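You operate a simulated robot arm through the tools that you are given. There is no shell and no other tool.

The job below is to be done with a simulated robot arm. You get a single attempt, and the scene is never put back.

JOB
Clamp both easel ledges at 1.
Fine: turn each knob to LOOSE, slide the pointer to the number, knob back to TIGHT.

It is judged by the outcome, as a careful person would: the job done as asked, and still so three seconds after it is handed in. It fails if anything else is knocked over, pushed out of place, dropped, spilled or broken.

ROBOT AND FRAMES
A 6-joint arm with a two-finger parallel gripper, fixed in place. Base frame: the origin is at the foot of the arm, x ahead of it, y to its left, z up. Units: mm, degrees, N and s.
Its first joint turns from -166.0 to 166.0 degrees. Payload 3.43 kg.
The TCP is the grasp point between the finger pads, 34 mm short of the fingertips. In the tool frame z runs along the fingers and y along their closing line. The gripper opens to 128 mm. The fingers are 24 mm wide and 12 mm thick; the gripper's body (48 by 130 mm) begins 96 mm behind the TCP.
Orientation is told as [roll, pitch, yaw] about the base's x, y, z axes, in that order, counted from this pose: with the fingers straight down and closing along the base's y, the tool's x points along the base's -x, its y along +y and its z along -z.

CONTROLS
- The arm moves only by the tool step_arm. Its argument "moves" is a list of rows, each a list of 7 numbers: the shift along the tool's x, y, z in mm, then the turn, a rotation vector about the tool's x, y, z in degrees, then the gripper command, from -1 (shut) to 1 (fully open), values between in proportion. In form: [[tx, ty, tz, ax, ay, az, grip], ...]. A call has 1 to 20 rows; each row is the pose to reach, as a shift and turn from the pose commanded when the call began, along the tool's axes at that moment. Each row takes 0.2 s and may step no farther than 50 mm and 8.6 degrees from the row before; otherwise, or with a gripper value out of range, the whole call is refused. Where a pose cannot be reached the arm comes as near as it can. A force on the tool above 80 N (or 10 N above the force at the start of the call, whichever is more), or a blocked arm, ends the call early, and 0.2 s more pass. The fingers move at their own pace (about 153 mm/s each) and stop on an object; they squeeze with about 20 N. The grip force told is the motor's: it shows also when the fingers shut on nothing. Time passes only in rows, and 0.2 s behind the last, so rows that repeat a pose let the fingers close. The reply holds the time, the measured pose of the TCP, the force on the tool along the base axes, the opening and the grip force, in the units named above and with some noise, with the torque about the TCP (base axes, N m) and any sound that the robot's microphone picked up.
- Cameras (640 x 400 px; columns grow to the right, rows downward): "scene" is fixed at [219, -499, 1281.8]; the picture's right is [0.37, -0.93, 0.00], its down [-0.50, -0.20, -0.84] and it looks along [0.78, 0.31, -0.54] (base axes); focal length 352 px, centre (320, 200). "wrist" rides on the gripper at [76, -11, -160] in the tool frame; the picture's right is [0.15, 0.99, 0.00], its down [-0.88, 0.13, -0.46] and it looks along [-0.45, 0.07, 0.89] (tool axes); focal length 234 px, centre (320, 200). There is no depth. A picture from a camera that has moved, and an enlarged one, comes with that camera's place and axes in the base frame and with its lens.
- capture(camera): a new picture of that camera. The clock stands still meanwhile.
- enlarge(camera, box): a new picture of the part [left, top, right, bottom] of that camera's present view, enlarged. The clock stands still meanwhile.
- finish_job(): hands the job in; it is judged then, once.

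Nothing tells you positions but the pictures and the camera data. Unless the task says otherwise, let go and move clear before handing in.

The tools are called as name(argument=value, ...) on one line, values as JSON. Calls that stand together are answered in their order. step_arm: Moves the arm, as the interface text tells. Its arguments: {"type":"object","properties":{"moves":{"type":"array","items":{"type":"array","items":{"type":"number"}}}},"required":["moves"]} The other tools are called the same way: capture (camera) takes a picture; enlarge (camera, box) takes an enlarged picture of a part of a camera's view; finish_job () hands the job in.

At the start:

```text
t: 0.0
tcp_pos: [618.8, -290.1, 1041.1]
ee_rot: [0.0, 0.0, 0.1]
force: [-0.5, 0.4, 0.8]
wrist_torque: [0.0, -0.03, -0.01]
opening: 128.1
finger_force: 0.0
```

scene: 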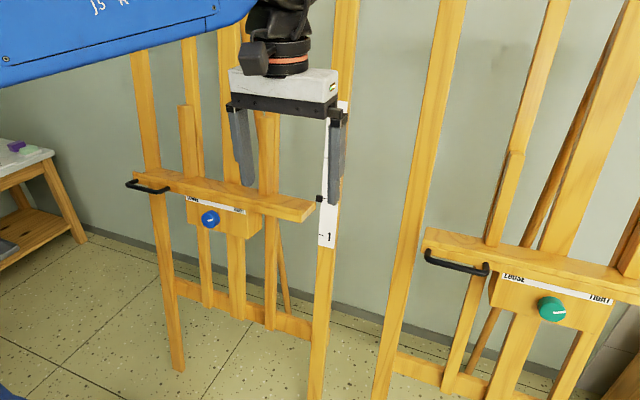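
wrist: 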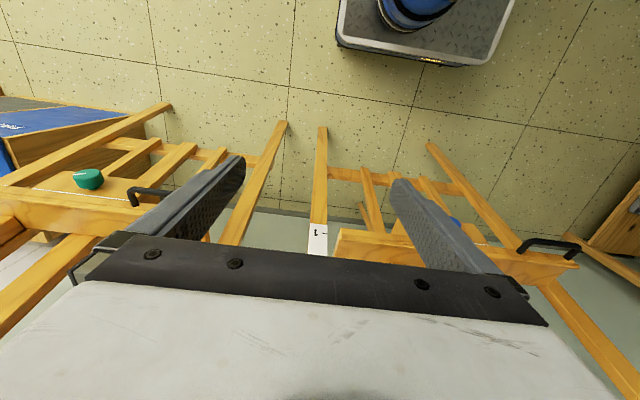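

I see two easels, each with a wooden ledge, a knob (blue on the left easel, green on the right) and a scale strip. I'll look closer before moving anything.

enlarge(camera="scene", box=[120, 80, 360, 260])

enlarge(camera="scene", box=[400, 200, 640, 350])

enlarge(camera="wrist", box=[0, 100, 320, 300])

enlarge(camera="wrist", box=[300, 100, 620, 300])

```text
2.22 times, centred on (240, 170) of scene
camera zoom: at [219.0, -499.0, 1281.8], right [0.37, -0.93, 0.0], down [-0.5, -0.2, -0.84], along [0.78, 0.31, -0.54], focal length 783 px, centre (498, 267)
```

zoom: 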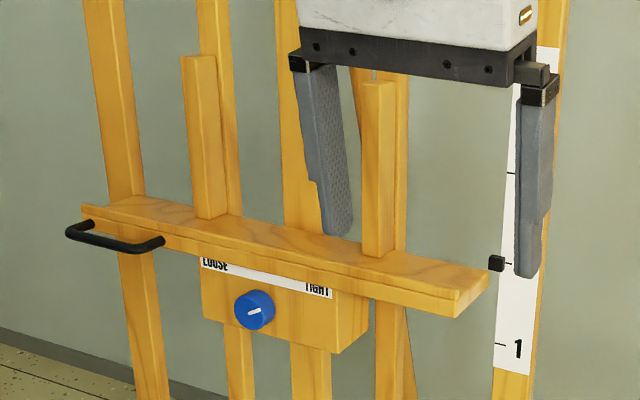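

```text
2.67 times, centred on (520, 275) of scene
camera zoom: at [219.0, -499.0, 1281.8], right [0.37, -0.93, 0.0], down [-0.5, -0.2, -0.84], along [0.78, 0.31, -0.54], focal length 940 px, centre (-213, 0)
```

zoom: 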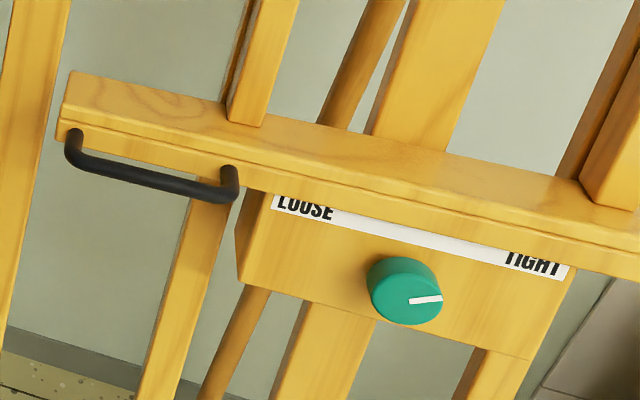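

```text
2.00 times, centred on (160, 200) of wrist
camera zoom: at [541.2, -300.8, 1199.7], right [-0.15, 0.99, 0.0], down [0.88, 0.13, 0.46], along [0.45, 0.07, -0.89], focal length 468 px, centre (640, 200)
```

zoom: 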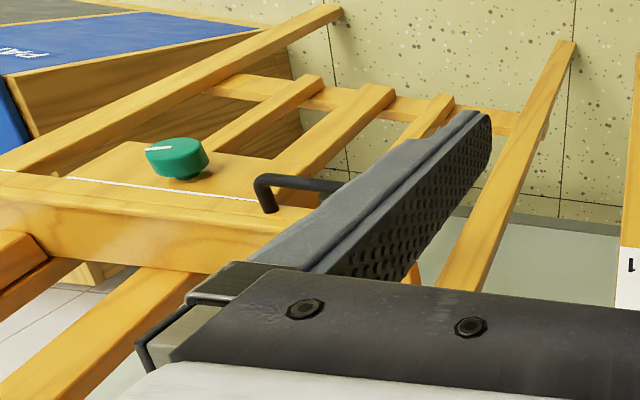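

```text
2.00 times, centred on (460, 200) of wrist
camera zoom: at [541.2, -300.8, 1199.7], right [-0.15, 0.99, 0.0], down [0.88, 0.13, 0.46], along [0.45, 0.07, -0.89], focal length 468 px, centre (40, 200)
```

zoom: 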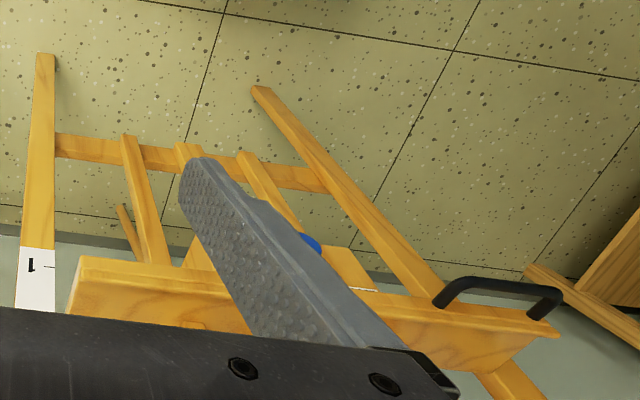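

The ledges sit near z≈830–850. The blue handle is around (775, 200, 822), and the blue pointer is near 2 on the scale post at about (872, -240). The green knob is near (792, -742, 754). I'll back off and tip the gripper to point forward, so the wrist camera can see the fronts of the easels.

step_arm(moves=[[12, 0, 12, 0, -8, 0, 1], [25, 0, 25, 0, -16, 0, 1], [38, 0, 38, 0, -24, 0, 1], [50, 0, 50, 0, -32, 0, 1], [63, 0, 63, 0, -40, 0, 1], [76, 0, 76, 0, -48, 0, 1], [88, 0, 88, 0, -56, 0, 1], [100, 0, 100, 0, -64, 0, 1], [113, 0, 113, 0, -72, 0, 1], [126, 0, 126, 0, -80, 0, 1], [139, 0, 141, 0, -88, 0, 1], [139, 0, 141, 0, -90, 0, 1]])

capture(camera="wrist")

capture(camera="scene")

```text
t: 2.6
tcp_pos: [477.4, -304.8, 919.3]
ee_rot: [-40.3, -90.0, 40.3]
force: [0.2, 0.5, -0.3]
wrist_torque: [0.02, -0.02, 0.05]
opening: 127.7
finger_force: 0.1
out of reach, approached as far as the arm can: row 11, 12
```

```text
taken
camera wrist: at [316.6, -313.5, 842.1], right [0.0, 0.99, -0.15], down [-0.46, 0.13, 0.88], along [0.89, 0.07, 0.45], focal length 234 px, centre (320, 200)
```

wrist: 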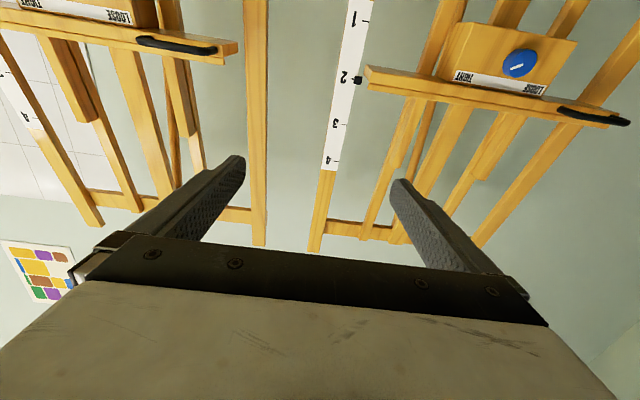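

```text
taken
```

scene: 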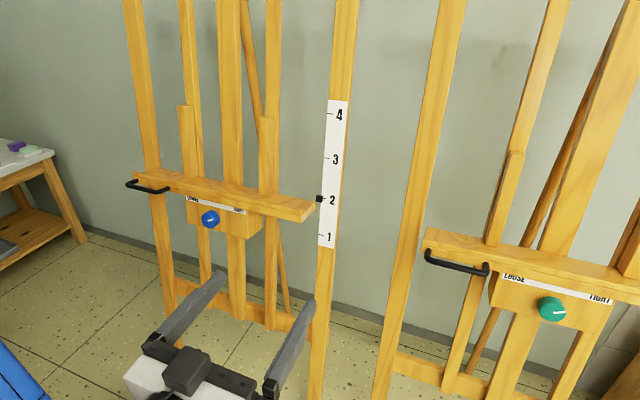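

Blue's pointer reads 2 on a 1–4 scale, with 1 at the bottom. I'll zoom in on the labels, the knob marks and the green scale.

enlarge(camera="wrist", box=[0, 0, 240, 150])

enlarge(camera="wrist", box=[400, 0, 640, 150])

enlarge(camera="scene", box=[120, 150, 280, 250])

enlarge(camera="scene", box=[280, 150, 360, 250])

```text
2.67 times, centred on (120, 75) of wrist
camera zoom: at [316.6, -313.5, 842.1], right [0.0, 0.99, -0.15], down [-0.46, 0.13, 0.88], along [0.89, 0.07, 0.45], focal length 624 px, centre (853, 533)
```

zoom: 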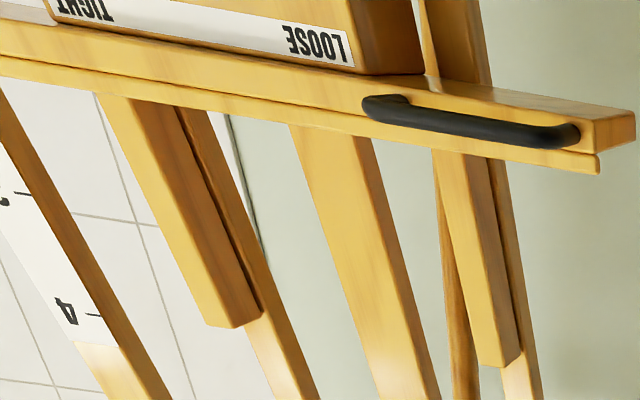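

```text
2.67 times, centred on (520, 75) of wrist
camera zoom: at [316.6, -313.5, 842.1], right [0.0, 0.99, -0.15], down [-0.46, 0.13, 0.88], along [0.89, 0.07, 0.45], focal length 624 px, centre (-213, 533)
```

zoom: 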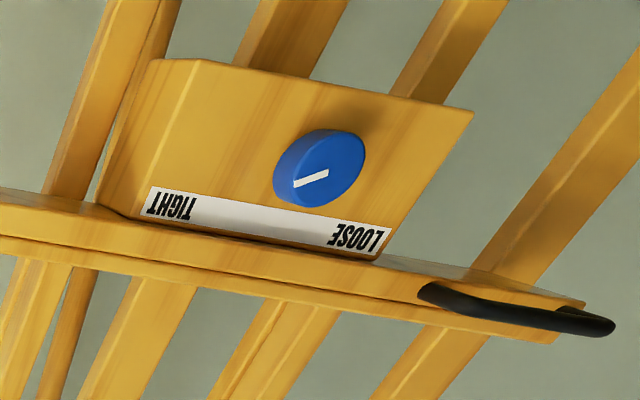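

```text
4.00 times, centred on (200, 200) of scene
camera zoom: at [219.0, -499.0, 1281.8], right [0.37, -0.93, 0.0], down [-0.5, -0.2, -0.84], along [0.78, 0.31, -0.54], focal length 1410 px, centre (800, 200)
```

zoom: 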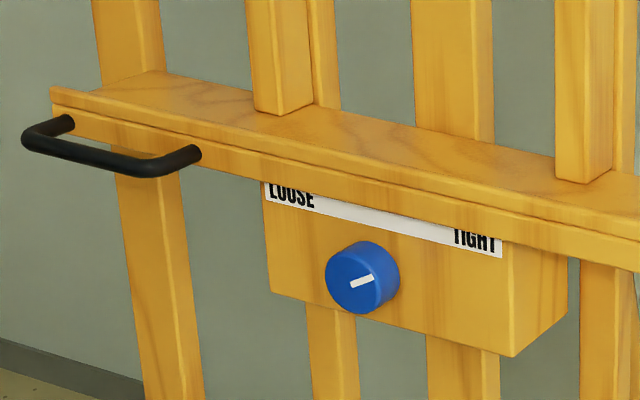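

```text
4.00 times, centred on (320, 200) of scene
camera zoom: at [219.0, -499.0, 1281.8], right [0.37, -0.93, 0.0], down [-0.5, -0.2, -0.84], along [0.78, 0.31, -0.54], focal length 1410 px, centre (320, 200)
```

zoom: 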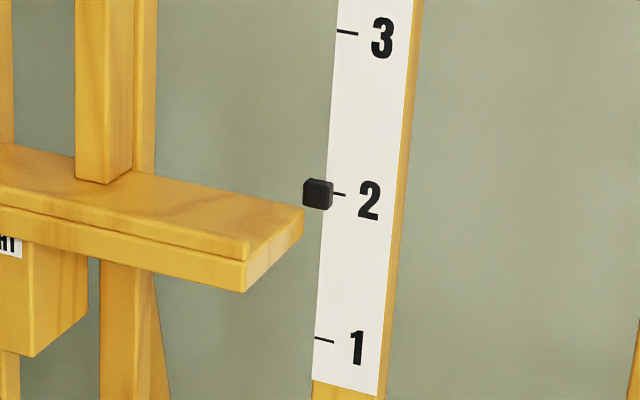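

Both easels appear to face straight toward -x and lean back about 9.5°, with 100 mm between numbers. The blue knob face is near (773, 22, 765), with its mark pointing at TIGHT. Next I'll move in front of the blue knob, at a stand-off, for a closer look.

step_arm(moves=[[15, 32, 12, 0, 1, 0, 1], [31, 65, 24, 0, 2, 0, 1], [46, 97, 37, 0, 3, 0, 1], [62, 130, 49, 0, 4, 0, 1], [77, 162, 61, 0, 5, 0, 1], [92, 195, 74, 0, 6, 0, 1], [108, 227, 86, 0, 7, 0, 1], [123, 260, 98, 0, 8, 0, 1], [139, 292, 111, 0, 9, 0, 1], [154, 325, 123, 0, 9.5, 0, 1]])

capture(camera="wrist")

capture(camera="scene")

```text
t: 4.5
tcp_pos: [466.1, -315.9, 951.6]
ee_rot: [-1.6, -81.4, -49.1]
force: [-0.4, -0.3, 0.9]
wrist_torque: [0.05, 0.03, 0.01]
opening: 128.0
finger_force: 0.0
out of reach, approached as far as the arm can: row 1, 2, 3, 4, 5, 6, 7, 8, 9
stopped in row 9: the arm was blocked; the commanded pose is now the measured one
```

```text
taken
camera wrist: at [349.2, -191.7, 899.2], right [0.75, 0.64, -0.15], down [-0.1, 0.33, 0.94], along [0.65, -0.69, 0.31], focal length 234 px, centre (320, 200)
```

wrist: 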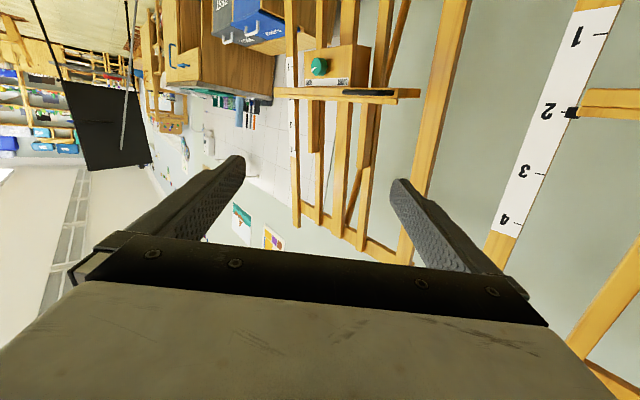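

```text
taken
```

scene: 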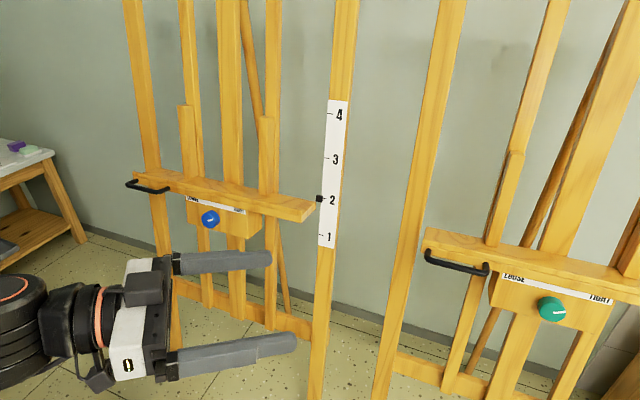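

The arm hit a limit because the tool was too close in for a level pose. I'll move outward and upward while turning the yaw back to zero, then approach from further out.

step_arm(moves=[[-12, 12, 5, -7, 0, -1, 1], [-24, 25, 11, -14, 0, -2, 1], [-37, 38, 16, -21, 0, -3, 1], [-49, 51, 22, -28, 0, -4, 1]])

```text
t: 5.5
tcp_pos: [518.6, -306.8, 1001.0]
ee_rot: [3.3, -82.0, -24.5]
force: [0.7, 0.6, -0.1]
wrist_torque: [0.02, 0.0, 0.02]
opening: 127.8
finger_force: 0.0
```

That works. I'll keep turning the yaw to zero while moving outward.

step_arm(moves=[[-2.5, 8, 18, -6, 0, -0.8, 1], [-5, 16, 36, -12, 0, -1.7, 1], [-7.5, 24, 54, -18, 0, -2.5, 1], [-10, 33, 72, -24, 0, -3.4, 1]])

```text
t: 6.5
tcp_pos: [598.8, -304.2, 1001.8]
ee_rot: [3.0, -82.3, -0.1]
force: [-0.5, -0.2, 0.1]
wrist_torque: [-0.04, 0.03, 0.01]
opening: 128.0
finger_force: 0.0
```

Now at (599, -304, 1002), facing forward. Next I'll move across to a stand-off in front of the blue knob.

step_arm(moves=[[19.5, 32, 8.5, 0.3, 0.2, 0, 1], [39, 64, 17, 0.6, 0.4, 0, 1], [58.5, 96.5, 25.5, 0.9, 0.6, 0.1, 1], [78, 128.5, 34, 1.2, 0.8, 0.2, 1], [97.5, 160.7, 42, 1.5, 1, 0.2, 1], [117, 193, 51, 1.8, 1.2, 0.3, 1], [136.5, 225, 59, 2.1, 1.4, 0.3, 1], [156, 257, 68, 2.4, 1.6, 0.4, 1], [175, 289, 76, 2.7, 1.8, 0.4, 1], [194.7, 321.4, 84.5, 3, 1.8, 0.4, 1]])

capture(camera="wrist")

capture(camera="scene")

```text
t: 8.7
tcp_pos: [681.9, -75.6, 920.2]
ee_rot: [2.5, -80.3, -2.4]
force: [-0.2, 0.4, -0.7]
wrist_torque: [0.01, -0.01, 0.02]
opening: 127.9
finger_force: 0.0
out of reach, approached as far as the arm can: row 4, 5, 6, 7, 8, 9, 10
```

```text
taken
camera wrist: at [510.1, -86.5, 871.4], right [-0.03, 0.99, -0.14], down [-0.3, 0.12, 0.95], along [0.95, 0.07, 0.3], focal length 234 px, centre (320, 200)
```

wrist: 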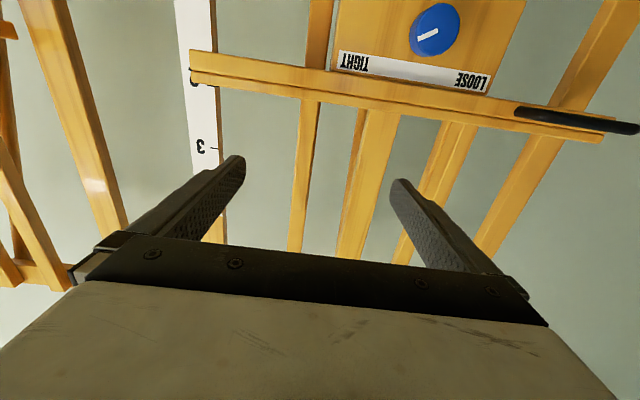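

```text
taken
```

scene: 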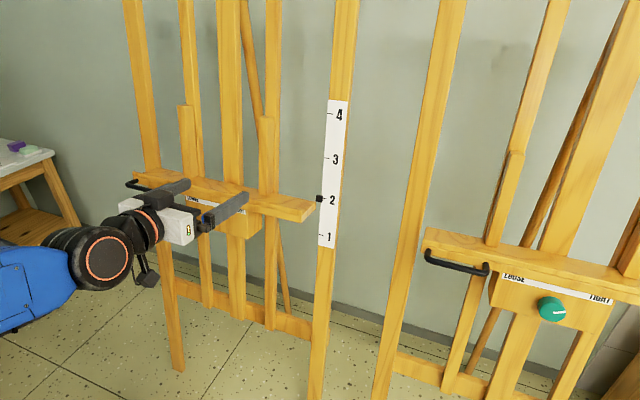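

The arm seems to be near a wrist singularity, with the forearm and tool in line. I'll pitch the tool down first, which should let the sideways motion resolve.

step_arm(moves=[[0, 0, 0, 0, 8, 0, 1], [0, 0, 0, 0, 16, 0, 1], [0, 0, 0, 0, 24, 0, 1]])

```text
t: 9.4
tcp_pos: [683.5, -88.4, 910.9]
ee_rot: [-17.3, -55.8, 14.5]
force: [-0.5, -0.3, -0.3]
wrist_torque: [0.01, -0.01, 0.04]
opening: 128.2
finger_force: 0.1
out of reach, approached as far as the arm can: row 1, 2, 3
```

step_arm(moves=[[0, 0, 0, 0, 0, 0, 1], [0, 0, 0, 0, 0, 0, 1]])

capture(camera="scene")

```text
t: 10.1
tcp_pos: [684.6, -89.8, 911.7]
ee_rot: [-17.2, -56.1, 14.4]
force: [0.2, -0.3, 0.5]
wrist_torque: [0.0, -0.03, -0.02]
opening: 128.2
finger_force: 0.1
```

```text
taken
```

scene: 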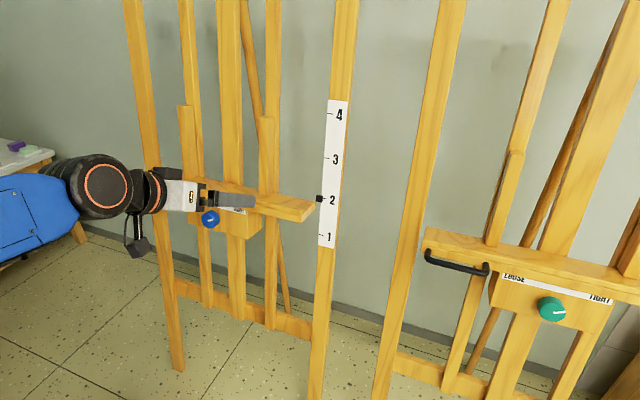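

That pose is now accepted as reachable. I'll lift and go to a more tool-down pose with y lined up to the blue knob, then pitch forward in-plane.

step_arm(moves=[[-7.5, 20, -20, -1.3, 3.5, 1.4, 1], [-15, 40, -40, -2.5, 7, 2.9, 1], [-22, 60, -60, -3.8, 10.4, 4.3, 1], [-30, 80, -80, -5, 13.8, 5.7, 1], [-37, 99.3, -100.6, -6.3, 17.3, 7.15, 1], [-37, 99.3, -100.6, -6.3, 17.3, 7.15, 1]])

```text
t: 11.4
tcp_pos: [618.2, 24.3, 982.8]
ee_rot: [-0.1, -39.9, 0.0]
force: [-0.3, -0.3, -0.4]
wrist_torque: [-0.04, 0.0, -0.01]
opening: 127.9
finger_force: 0.1
```

Good, now in-plane at y≈24. I'll pitch forward toward the knob's axis angle while moving out and down.

step_arm(moves=[[1, 0, 17, 0, -6.8, 0, 1], [2, -0.5, 34, 0, -13.6, 0, 1], [3, -1, 51, 0, -20.4, 0, 1], [4, -1.5, 69, 0, -27.2, 0, 1], [5, -2, 86, 0, -34, 0, 1], [5.7, -2, 103.4, 0, -40.6, 0, 1]])

capture(camera="scene")

capture(camera="wrist")

```text
t: 12.8
tcp_pos: [684.1, 24.0, 905.4]
ee_rot: [-0.1, -80.3, 0.1]
force: [-0.1, 1.0, -0.1]
wrist_torque: [0.01, 0.04, -0.01]
opening: 127.8
finger_force: 0.0
out of reach, approached as far as the arm can: row 6
```

```text
taken
```

scene: 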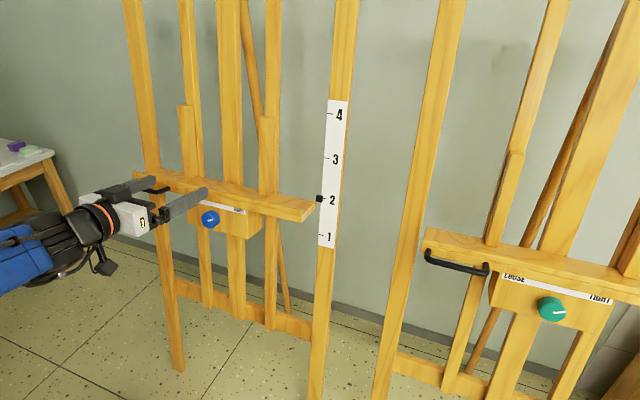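

```text
taken
camera wrist: at [513.0, 15.3, 856.7], right [-0.03, 0.99, -0.14], down [-0.3, 0.13, 0.94], along [0.95, 0.07, 0.29], focal length 234 px, centre (320, 200)
```

wrist: 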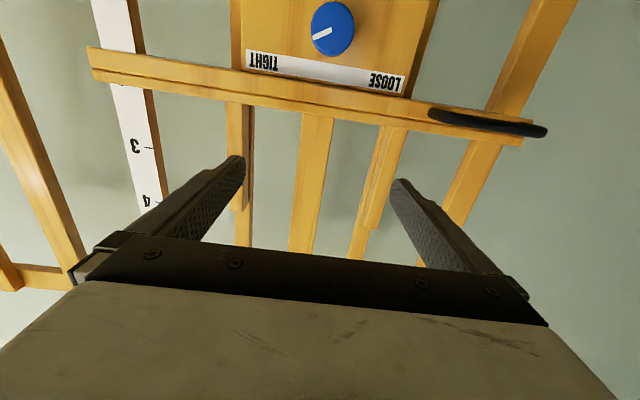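

Nearly there, with only the last row marginally out of reach. I'll align the tool's heading with the arm's own plane (about 2° yaw) to sidestep the singularity, then try moving lower and outward.

step_arm(moves=[[0, -4.5, 0, -1.0, 0, -0.2, 1], [0, -4.5, 0, -2.0, 0, -0.3, 1], [20, -4, 5, -2.0, 0, -0.3, 1], [40, -4, 10, -2.0, 0, -0.3, 1]])

```text
t: 13.8
tcp_pos: [701.1, 28.1, 899.8]
ee_rot: [0.2, -80.4, 2.0]
force: [0.3, -0.7, 0.5]
wrist_torque: [-0.03, -0.01, 0.0]
opening: 128.1
finger_force: 0.2
out of reach, approached as far as the arm can: row 2, 3, 4
```

I'm still limited at this height and pitch, so I want to find which limit this is. I'll tip the tool somewhat downward and then lower it in free space in front of the easel.

step_arm(moves=[[0, 0, -10, 0, 8, 0, 1], [0, 0, -20, 0, 16, 0, 1], [0, -3, -25, 0, 24, 0, 1], [0, -5, -30, 0, 30, 0, 1], [30, -5, -30, 0, 30, 0, 1], [60, -5, -30, 0, 30, 0, 1], [90, -5, -30, 0, 30, 0, 1], [120, -5, -30, 0, 30, 0, 1]])

```text
t: 15.7
tcp_pos: [651.1, 22.1, 787.8]
ee_rot: [0.1, -50.5, 2.0]
force: [-0.8, 0.7, 1.0]
wrist_torque: [0.01, 0.0, -0.01]
opening: 128.1
finger_force: 0.1
```

Reachable at pitch -50. I'll go lower to find the boundary.

step_arm(moves=[[27, 0, 22, 0, 0, 0, 1], [54, 0, 44.5, 0, 0, 0, 1], [81, 0, 67, 0, 0, 0, 1], [108, 0, 89, 0, 0, 0, 1]])

capture(camera="scene")

```text
t: 16.6
tcp_pos: [713.7, 45.4, 729.6]
ee_rot: [0.0, -50.3, 1.9]
force: [0.6, 0.0, -0.3]
wrist_torque: [0.03, -0.03, 0.01]
opening: 128.1
finger_force: 0.0
out of reach, approached as far as the arm can: row 1, 2, 3, 4
```

```text
taken
```

scene: 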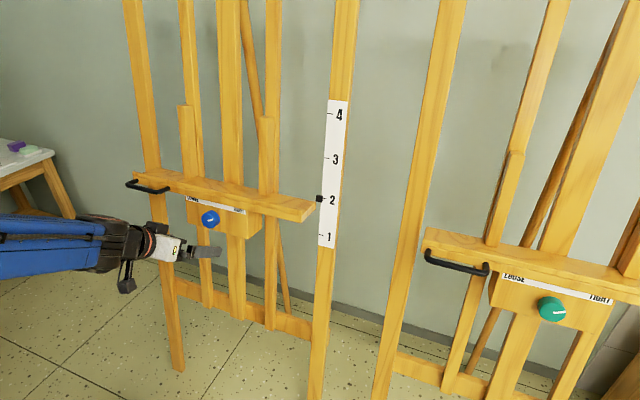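

The limit behaves like a folding limit at the elbow. I'll look at the arm's structure to work out which postures are possible.

enlarge(camera="scene", box=[0, 170, 240, 320])

capture(camera="wrist")

```text
2.67 times, centred on (120, 245) of scene
camera zoom: at [219.0, -499.0, 1281.8], right [0.37, -0.93, 0.0], down [-0.5, -0.2, -0.84], along [0.78, 0.31, -0.54], focal length 940 px, centre (853, 80)
```

zoom: 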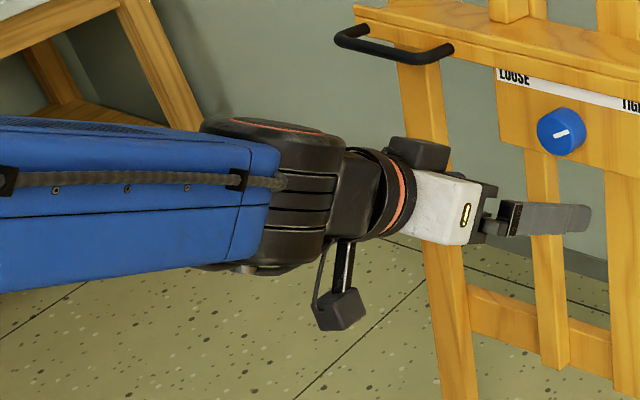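

```text
taken
camera wrist: at [541.7, 28.8, 771.8], right [-0.13, 0.99, -0.11], down [0.21, 0.14, 0.97], along [0.97, 0.1, -0.22], focal length 234 px, centre (320, 200)
```

wrist: 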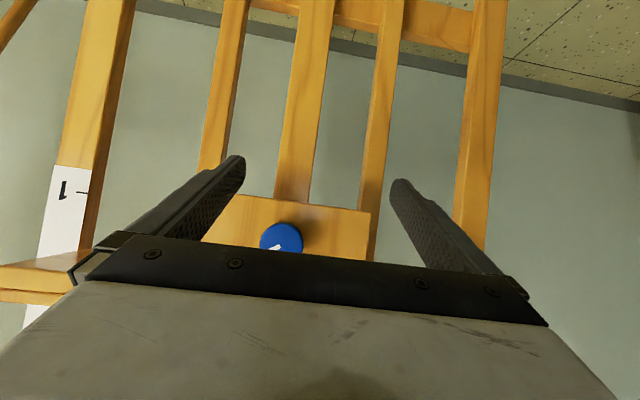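

The pictures suggest the robot stands on a pedestal, and that the limit comes from the wrist. I'll test this by going tool-down in front of the easel and lowering in free space.

step_arm(moves=[[0, -3, -40, 0, 7, 0, 1], [-10, -6, -80, 0, 14, 0, 1], [-20, -9, -120, 0, 21, 0, 1], [-25, -12, -150, 0, 28, 0, 1], [-25, -15, -170, 0, 35, 0, 1], [-25, -15, -180, 0, 42, 0, 1], [-25, -15, -185, 0, 50, 0, 1]])

capture(camera="wrist")

capture(camera="scene")

```text
t: 18.2
tcp_pos: [587.0, 30.7, 849.7]
ee_rot: [-13.6, -8.2, 2.8]
force: [0.0, -0.1, 0.8]
wrist_torque: [0.03, 0.0, 0.01]
opening: 127.8
finger_force: 0.1
out of reach, approached as far as the arm can: row 3, 4, 5, 6, 7
```

```text
taken
camera wrist: at [487.5, 52.6, 993.7], right [-0.16, 0.95, -0.25], down [0.8, 0.27, 0.53], along [0.58, -0.11, -0.81], focal length 234 px, centre (320, 200)
```

wrist: 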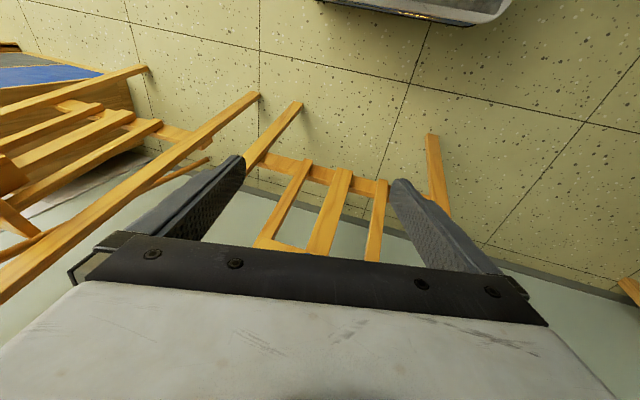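

```text
taken
```

scene: 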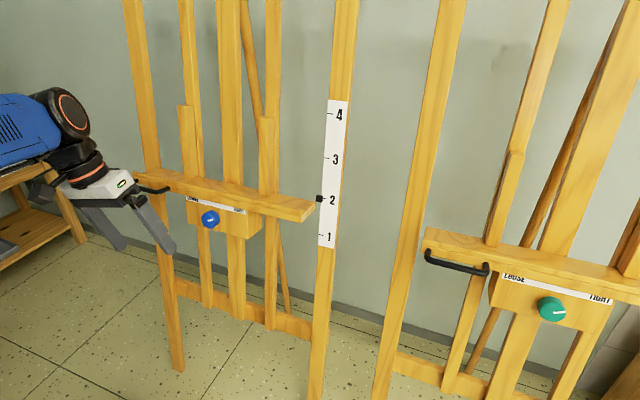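

step_arm(moves=[[0, 0, 0, -4.6, 2.7, 0, 1], [0, 0, 0, -9.1, 5.5, 0, 1], [0, 0, 0, -13.6, 8.2, 0, 1]])

capture(camera="scene")

```text
t: 19.1
tcp_pos: [588.2, 30.1, 848.7]
ee_rot: [-13.5, -8.1, 3.1]
force: [0.1, 0.1, 0.3]
wrist_torque: [-0.01, 0.01, 0.0]
opening: 127.9
finger_force: 0.1
out of reach, approached as far as the arm can: row 1, 2, 3
```

```text
taken
```

scene: 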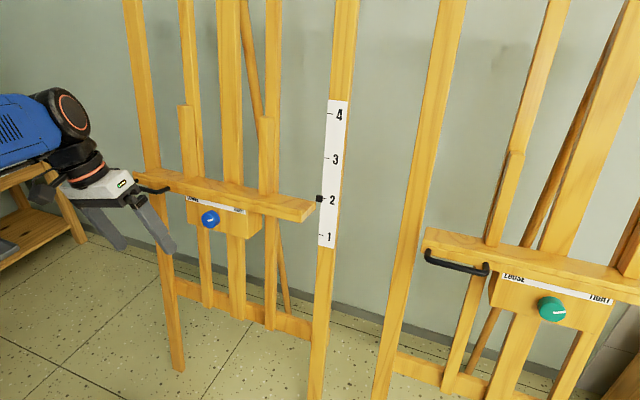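

The wrist has flipped onto its ±166° roll limit, which explains the 14° leftover tilt. I'll unwind it by swinging the tool out to the right side and then forward, which should bring the wrist roll back toward the middle of its range.

step_arm(moves=[[0.3, -11, 7.5, -0.1, -2.8, 6.4, 1], [0.7, -22.5, 15, -0.2, -5.5, 12.8, 1], [1, -34, 22.5, -0.25, -8.3, 19.2, 1], [1.4, -45, 30, -0.3, -11.1, 25.6, 1], [1.8, -56, 37.5, -0.4, -13.8, 32, 1], [2.1, -67.5, 45, -0.5, -16.6, 38.4, 1]])

capture(camera="scene")

```text
t: 20.4
tcp_pos: [593.2, -44.5, 821.3]
ee_rot: [0.3, -30.1, -35.4]
force: [-0.6, -0.5, -0.5]
wrist_torque: [0.02, 0.03, -0.03]
opening: 128.1
finger_force: 0.1
```

```text
taken
```

scene: 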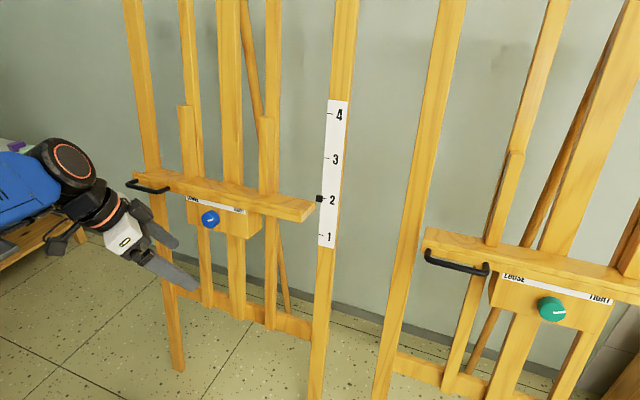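

That unwound cleanly. I'll keep swinging the tool to point right (-y) and level.

step_arm(moves=[[-10, -16, -0.6, 2.9, -4.9, 2.9, 1], [-20, -31.5, -1.2, 5.9, -9.8, 5.9, 1], [-31, -47, -1.8, 8.8, -14.7, 8.8, 1], [-41, -63, -2.4, 11.7, -19.7, 11.7, 1], [-51, -79, -3, 14.7, -24.6, 14.7, 1], [-61.5, -94.7, -3.7, 17.6, -29.5, 17.6, 1]])

capture(camera="scene")

```text
t: 21.9
tcp_pos: [580.0, -151.8, 855.2]
ee_rot: [0.6, -59.9, -60.1]
force: [0.6, 0.1, -0.3]
wrist_torque: [0.03, -0.05, 0.05]
opening: 128.3
finger_force: 0.0
```

```text
taken
```

scene: 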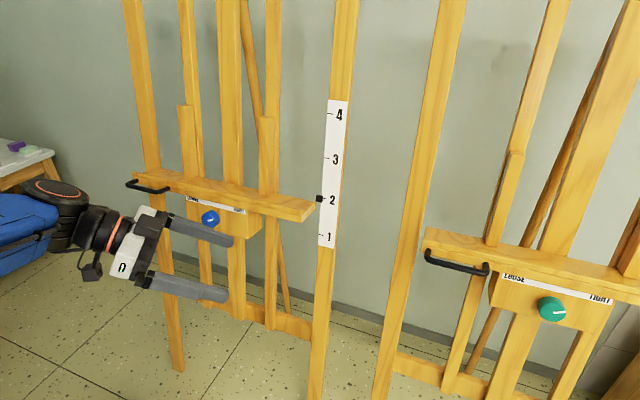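

The wrist roll is mid-range now, and the joint disc faces up. I'll bring the tool level, then swing forward.

step_arm(moves=[[-16, 3, -3, -1, -6, -0.3, 1], [-31, 6, -5.5, -2, -12, -0.5, 1], [-47, 9, -8.3, -2.9, -18, -0.8, 1], [-63, 12, -11, -3.9, -24, -1, 1], [-78.6, 15.4, -13.8, -4.9, -30, -1.3, 1]])

```text
t: 23.1
tcp_pos: [608.6, -168.1, 929.7]
ee_rot: [59.0, -89.7, -113.7]
force: [-0.2, 0.1, -0.1]
wrist_torque: [-0.03, 0.0, 0.01]
opening: 128.1
finger_force: 0.0
```

Now level, pointing right at (609, -168, 930). I'll swing forward around the wrist while lowering a bit.

step_arm(moves=[[7, 30, -3.4, -8, 0, 0, 1], [14, 60, -11.3, -16, 0, 0, 1], [21, 88.5, -23.5, -24, 0, 0, 1], [28, 115, -39.7, -32, 0, 0, 1], [36, 139, -60, -40, 0, 0, 1], [43, 160, -83.5, -48, 0, 0, 1], [50, 176, -106.7, -55, 0, 0, 1]])

capture(camera="scene")

```text
t: 24.6
tcp_pos: [717.0, 38.3, 930.4]
ee_rot: [103.2, -89.8, -102.8]
force: [0.2, 0.4, 0.1]
wrist_torque: [-0.02, -0.01, 0.0]
opening: 127.8
finger_force: 0.1
out of reach, approached as far as the arm can: row 1, 2, 3, 4, 5, 6, 7
```

```text
taken
```

scene: 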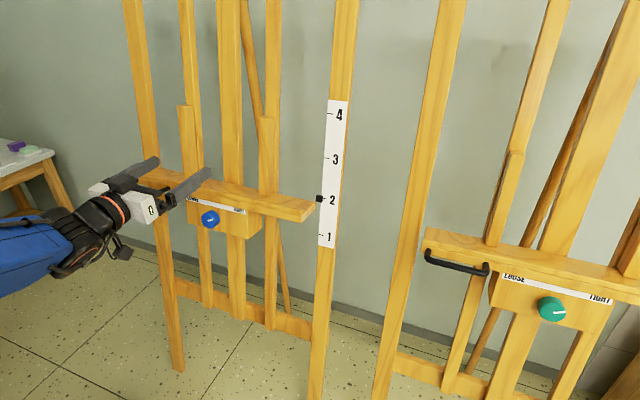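

enlarge(camera="scene", box=[0, 130, 240, 310])

capture(camera="wrist")

```text
2.22 times, centred on (120, 220) of scene
camera zoom: at [219.0, -499.0, 1281.8], right [0.37, -0.93, 0.0], down [-0.5, -0.2, -0.84], along [0.78, 0.31, -0.54], focal length 783 px, centre (764, 156)
```

zoom: 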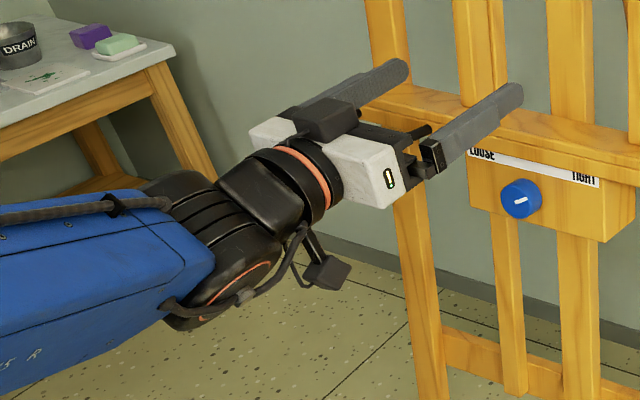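

```text
taken
camera wrist: at [557.2, 27.2, 852.2], right [-0.01, 0.99, -0.14], down [-0.46, 0.13, 0.88], along [0.89, 0.07, 0.45], focal length 234 px, centre (320, 200)
```

wrist: 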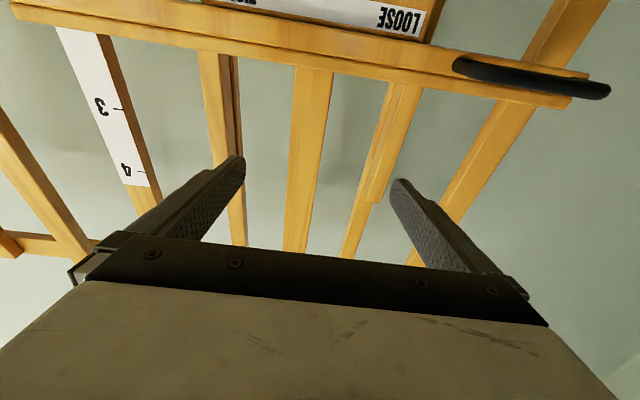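

The boundary may come from the last wrist joint's roll limit. I'll test by rolling the tool about its own axis and then trying to move lower.

step_arm(moves=[[0, 0, -5, 0, 0, 8, 1], [0, 0, -10, 0, 0, 16, 1], [0, 0, -10, 0, 0, 24, 1], [0, 0, -10, 0, 0, 32, 1], [0, 0, -10, 0, 0, 40, 1]])

```text
t: 25.9
tcp_pos: [710.6, 38.1, 933.4]
ee_rot: [90.0, -49.6, -89.7]
force: [-0.7, -0.5, 0.5]
wrist_torque: [-0.03, -0.01, -0.02]
opening: 128.3
finger_force: 0.0
out of reach, approached as far as the arm can: row 2, 3, 4, 5
```

step_arm(moves=[[15, -13, 0, 0, 0, 0, 1], [30, -26, 0, 0, 0, 0, 1], [45.7, -38.9, 0, 0, 0, 0, 1]])

```text
t: 26.6
tcp_pos: [732.3, 52.5, 914.8]
ee_rot: [90.0, -49.8, -89.8]
force: [0.4, 0.5, -0.5]
wrist_torque: [0.0, -0.01, -0.03]
opening: 127.9
finger_force: 0.0
out of reach, approached as far as the arm can: row 1, 2, 3
```

enlarge(camera="scene", box=[0, 150, 160, 270])

```text
3.33 times, centred on (80, 210) of scene
camera zoom: at [219.0, -499.0, 1281.8], right [0.37, -0.93, 0.0], down [-0.5, -0.2, -0.84], along [0.78, 0.31, -0.54], focal length 1175 px, centre (1120, 167)
```

zoom: 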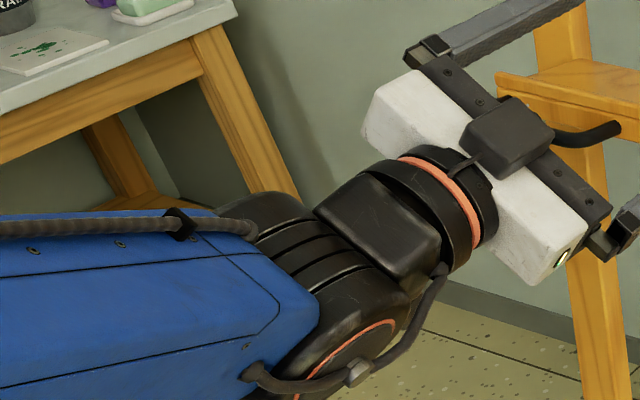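

I'll run one more free-space test to pin down the limit. I'm going back to a downward tool via the path that worked, then lowering straight down.

step_arm(moves=[[-10, 10, -10, 0, 0, -8, 1], [-20, 20, -20, 0, 0, -16, 1], [-30, 20, -20, 0, 0, -24, 1], [-30, 20, -20, 0, 0, -32, 1], [-30, 20, -20, 0, 0, -40, 1]])

```text
t: 27.9
tcp_pos: [712.6, 48.7, 951.1]
ee_rot: [153.5, -89.8, -153.0]
force: [0.8, -0.6, 0.2]
wrist_torque: [0.01, -0.01, -0.01]
opening: 128.1
finger_force: 0.0
```

step_arm(moves=[[0, -32, -2.2, 8, 0, 0, 1], [0, -63.4, -8.9, 16, 0, 0, 1], [0, -93.5, -19.9, 24, 0, 0, 1], [0, -121.9, -34.9, 32, 0, 0, 1], [0, -147.8, -53.8, 40, 0, 0, 1], [0, -170.9, -76.1, 48, 0, 0, 1], [0, -188.4, -98.1, 55, 0, 0, 1]])

```text
t: 29.4
tcp_pos: [615.7, -142.3, 949.2]
ee_rot: [72.5, -89.9, -127.1]
force: [-0.4, -0.9, 0.4]
wrist_torque: [0.02, -0.02, 0.02]
opening: 128.0
finger_force: 0.0
```

step_arm(moves=[[10, 2, -20, -2.3, 7.4, -1.3, 1], [22, 4, -40, -4.5, 14.8, -2.6, 1], [38, 7, -58, -6.8, 22.2, -3.9, 1], [56, 10, -72, -9.1, 29.6, -5.3, 1], [76, 13, -83, -11.3, 37.1, -6.6, 1], [98, 16, -91, -13.6, 44.5, -7.9, 1], [122, 18, -97, -15.8, 51.9, -9.2, 1], [148, 20.7, -102.7, -18.1, 59.3, -10.5, 1]])

```text
t: 31.2
tcp_pos: [572.7, -44.4, 801.9]
ee_rot: [0.3, -30.1, -34.7]
force: [0.5, 0.5, -1.0]
wrist_torque: [0.03, 0.01, 0.02]
opening: 127.8
finger_force: 0.0
```

step_arm(moves=[[20, 0, 34.6, 0, 0, 0, 1], [40, 0, 69.3, 0, 0, 0, 1], [60, 0, 103.9, 0, 0, 0, 1], [80, 0, 138.6, 0, 0, 0, 1], [100, 0, 173.2, 0, 0, 0, 1], [120, 0, 207.8, 0, 0, 0, 1]])

capture(camera="scene")

```text
t: 32.6
tcp_pos: [648.4, -11.0, 639.2]
ee_rot: [0.1, -30.0, -34.9]
force: [0.4, -0.2, 0.4]
wrist_torque: [-0.01, 0.0, -0.01]
opening: 128.0
finger_force: 0.0
out of reach, approached as far as the arm can: row 3, 4, 5, 6
```

```text
taken
```

scene: 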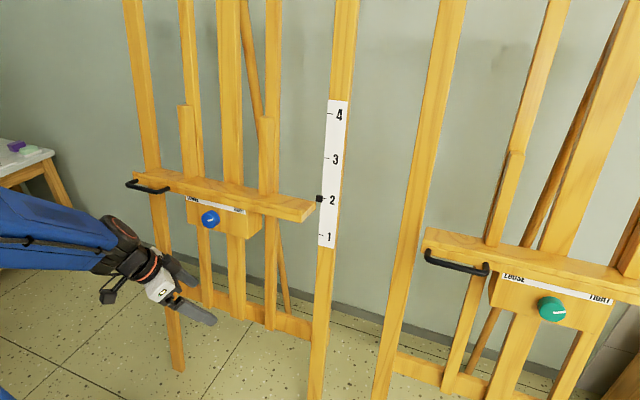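

The limit turns out to be simple: the wrist centre can't get closer in than about r 560 at these heights. I can still work the blue knob with the tool tilted about 45° down, fingers straddling the knob left and right. I'll move to a stand-off for that.

step_arm(moves=[[-22, 0, -37.5, 0, 0, 0, 1], [-43, 0, -75, 0, 0, 0, 1], [-65, 0, -112.6, 0, 0, 0, 1], [-78, 14, -118, -4.3, -2.9, -5.6, 1], [-91, 28, -124, -8.6, -5.8, -11.2, 1], [-103.5, 42, -129, -12.8, -8.7, -16.7, 1], [-116, 55.5, -135, -17.1, -11.6, -22.3, 1], [-129.1, 69.5, -140.3, -21.4, -14.5, -27.9, 1]])

capture(camera="wrist")

capture(camera="scene")

```text
t: 34.5
tcp_pos: [720.3, 20.3, 822.4]
ee_rot: [0.1, -45.2, 0.4]
force: [0.0, 0.1, 0.4]
wrist_torque: [0.01, -0.03, -0.01]
opening: 127.9
finger_force: 0.0
```

```text
taken
camera wrist: at [552.7, 9.2, 879.6], right [-0.11, 0.99, -0.1], down [0.3, 0.13, 0.95], along [0.95, 0.07, -0.31], focal length 234 px, centre (320, 200)
```

wrist: 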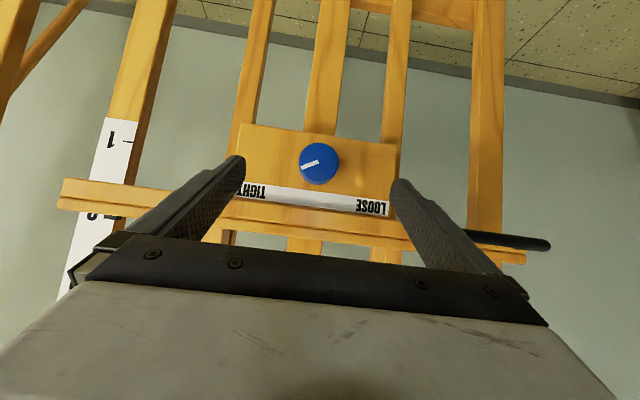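

```text
taken
```

scene: 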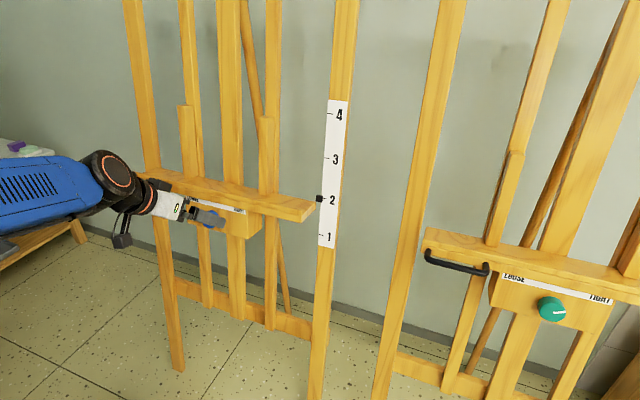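

Reached cleanly, with a good view of the blue knob between the fingers. I'll measure it in closer zooms.

enlarge(camera="wrist", box=[220, 110, 420, 235])

enlarge(camera="scene", box=[150, 160, 310, 260])

```text
3.20 times, centred on (320, 172) of wrist
camera zoom: at [552.7, 9.2, 879.6], right [-0.11, 0.99, -0.1], down [0.3, 0.13, 0.95], along [0.95, 0.07, -0.31], focal length 749 px, centre (320, 288)
```

zoom: 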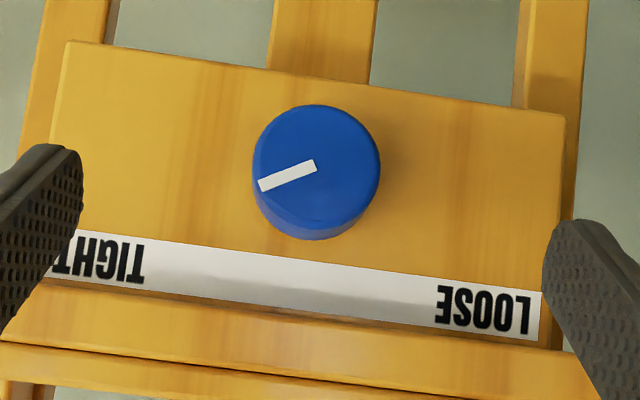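

```text
4.00 times, centred on (230, 210) of scene
camera zoom: at [219.0, -499.0, 1281.8], right [0.37, -0.93, 0.0], down [-0.5, -0.2, -0.84], along [0.78, 0.31, -0.54], focal length 1410 px, centre (680, 160)
```

zoom: 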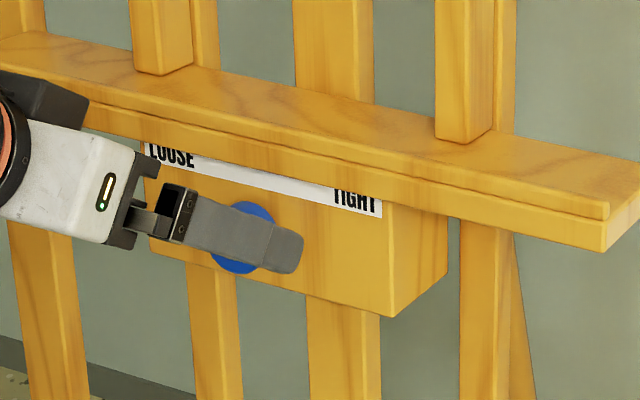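

The knob is about 41 mm across, centred near (773, 21, 765), with its mark about 30° above right, at TIGHT. I'll move in along the tool axis to straddle it.

step_arm(moves=[[-1, 0.2, 18, 0, 0, 0, 1], [-2, 0.5, 36, 0, 0, 0, 1], [-3, 0.7, 54, 0, 0, 0, 1], [-3, 0.7, 54, 0, 0, 0, 1]])

capture(camera="wrist")

enlarge(camera="scene", box=[150, 160, 310, 260])

```text
t: 35.5
tcp_pos: [760.8, 21.4, 785.0]
ee_rot: [0.2, -45.0, 0.2]
force: [0.0, -0.8, 0.3]
wrist_torque: [0.0, 0.01, -0.01]
opening: 128.0
finger_force: 0.1
```

```text
taken
camera wrist: at [593.1, 11.2, 843.4], right [-0.11, 0.99, -0.1], down [0.3, 0.13, 0.95], along [0.95, 0.07, -0.31], focal length 234 px, centre (320, 200)
```

wrist: 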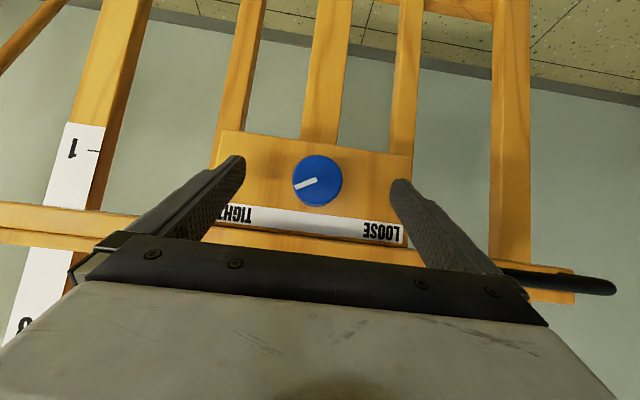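

```text
4.00 times, centred on (230, 210) of scene
camera zoom: at [219.0, -499.0, 1281.8], right [0.37, -0.93, 0.0], down [-0.5, -0.2, -0.84], along [0.78, 0.31, -0.54], focal length 1410 px, centre (680, 160)
```

zoom: 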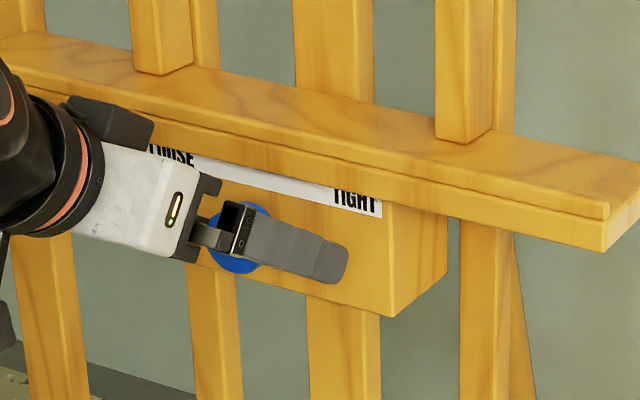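

Knob centred between the fingers. I'll go 4 mm deeper and close on it.

step_arm(moves=[[0, -0.5, 4, 0, 0, 0, 1], [0, -0.5, 4, 0, 0, 0, 0], [0, -0.5, 4, 0, 0, 0, -0.2], [0, -0.5, 4, 0, 0, 0, -1], [0, -0.5, 4, 0, 0, 0, -1]])

capture(camera="wrist")

```text
t: 36.6
tcp_pos: [763.7, 20.1, 783.0]
ee_rot: [0.1, -45.1, 0.1]
force: [4.9, -26.3, 0.6]
wrist_torque: [-0.47, -0.18, -0.91]
opening: 41.2
finger_force: 44.8
```

```text
taken
camera wrist: at [596.4, 9.0, 840.8], right [-0.11, 0.99, -0.1], down [0.3, 0.13, 0.95], along [0.95, 0.07, -0.31], focal length 234 px, centre (320, 200)
```

wrist: 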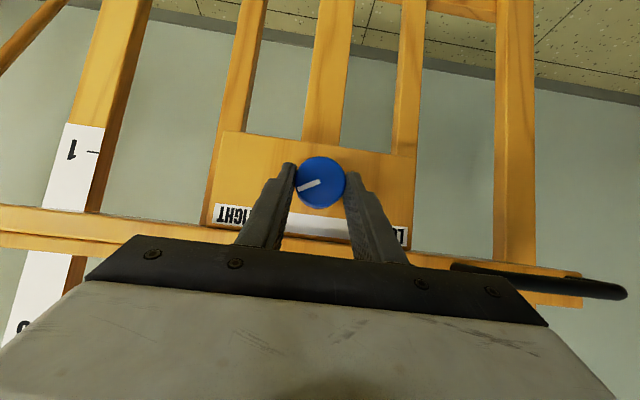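

Gripped at 41 mm, but with a 26 N sideways load, so I'm slightly off-centre. I'll ease the tool toward -y to centre it.

step_arm(moves=[[0, -0.6, 0, 0, 0, 0, -1], [0, -1.2, 0, 0, 0, 0, -1]])

```text
t: 37.2
tcp_pos: [763.3, 20.4, 783.6]
ee_rot: [0.1, -45.1, 0.2]
force: [20.2, -27.7, -2.3]
wrist_torque: [-0.47, -0.2, -0.69]
opening: 41.4
finger_force: 44.6
```

step_arm(moves=[[0, -1, 0, 0, 0, 0, -1], [0, -2, 0, 0, 0, 0, -1], [0, -2, 0, 0, 0, 0, -1]])

```text
t: 38.0
tcp_pos: [763.6, 19.8, 782.5]
ee_rot: [0.1, -45.2, 0.2]
force: [22.1, -1.3, -0.7]
wrist_torque: [-0.02, -0.57, 0.03]
opening: 41.5
finger_force: 45.2
```

Centred now, with the side load gone. I'll turn the knob counter-clockwise (toward LOOSE), starting with 30° about the knob's own axis.

step_arm(moves=[[0.1, 2.0, 0.1, 4.34, 0, -6.12, -1], [0.4, 4.0, 0.3, 8.67, 0, -12.24, -1], [1.0, 5.9, 0.7, 13.0, 0, -18.36, -1], [1.7, 7.75, 1.2, 17.34, 0, -24.48, -1]])

capture(camera="wrist")

```text
t: 39.0
tcp_pos: [762.5, 25.7, 778.7]
ee_rot: [-37.9, -36.8, 30.9]
force: [6.2, 1.8, -10.6]
wrist_torque: [0.08, 0.41, 0.09]
opening: 41.3
finger_force: 45.0
```

```text
taken
camera wrist: at [595.6, 31.9, 839.0], right [-0.19, 0.8, -0.58], down [0.26, 0.61, 0.75], along [0.95, -0.01, -0.32], focal length 234 px, centre (320, 200)
```

wrist: 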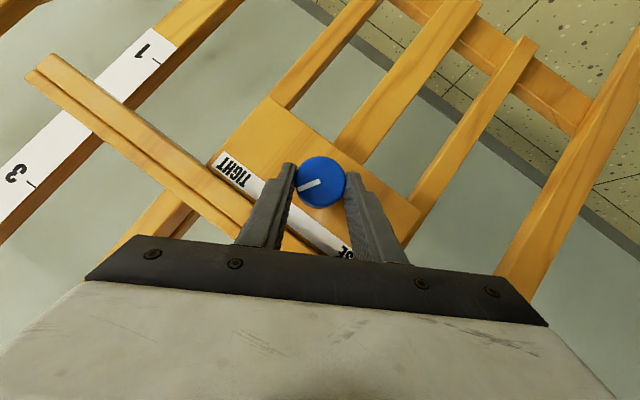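

The knob turns with the gripper and the load stays low. Another 30° counter-clockwise.

step_arm(moves=[[0.1, 2.0, 0.1, 4.34, 0, -6.12, -1], [0.4, 4.0, 0.3, 8.67, 0, -12.24, -1], [1.0, 5.9, 0.7, 13.0, 0, -18.36, -1], [1.7, 7.75, 1.2, 17.34, 0, -24.48, -1]])

capture(camera="wrist")

enlarge(camera="scene", box=[140, 140, 360, 260])

```text
t: 40.0
tcp_pos: [761.8, 31.5, 775.2]
ee_rot: [-63.8, -17.8, 48.2]
force: [0.2, -20.9, -3.2]
wrist_torque: [-0.23, 0.12, -0.73]
opening: 40.8
finger_force: 45.0
```

```text
taken
camera wrist: at [593.5, 52.2, 827.9], right [-0.24, 0.39, -0.89], down [0.19, 0.92, 0.35], along [0.95, -0.09, -0.29], focal length 234 px, centre (320, 200)
```

wrist: 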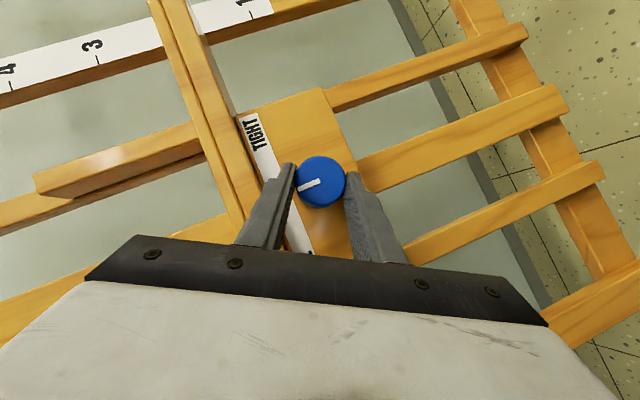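

```text
2.91 times, centred on (250, 200) of scene
camera zoom: at [219.0, -499.0, 1281.8], right [0.37, -0.93, 0.0], down [-0.5, -0.2, -0.84], along [0.78, 0.31, -0.54], focal length 1026 px, centre (524, 200)
```

zoom: 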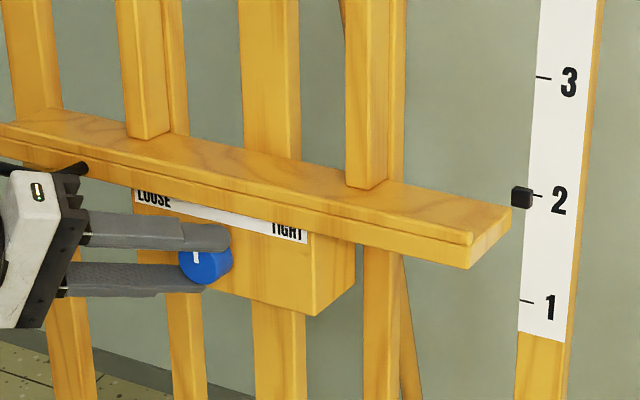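

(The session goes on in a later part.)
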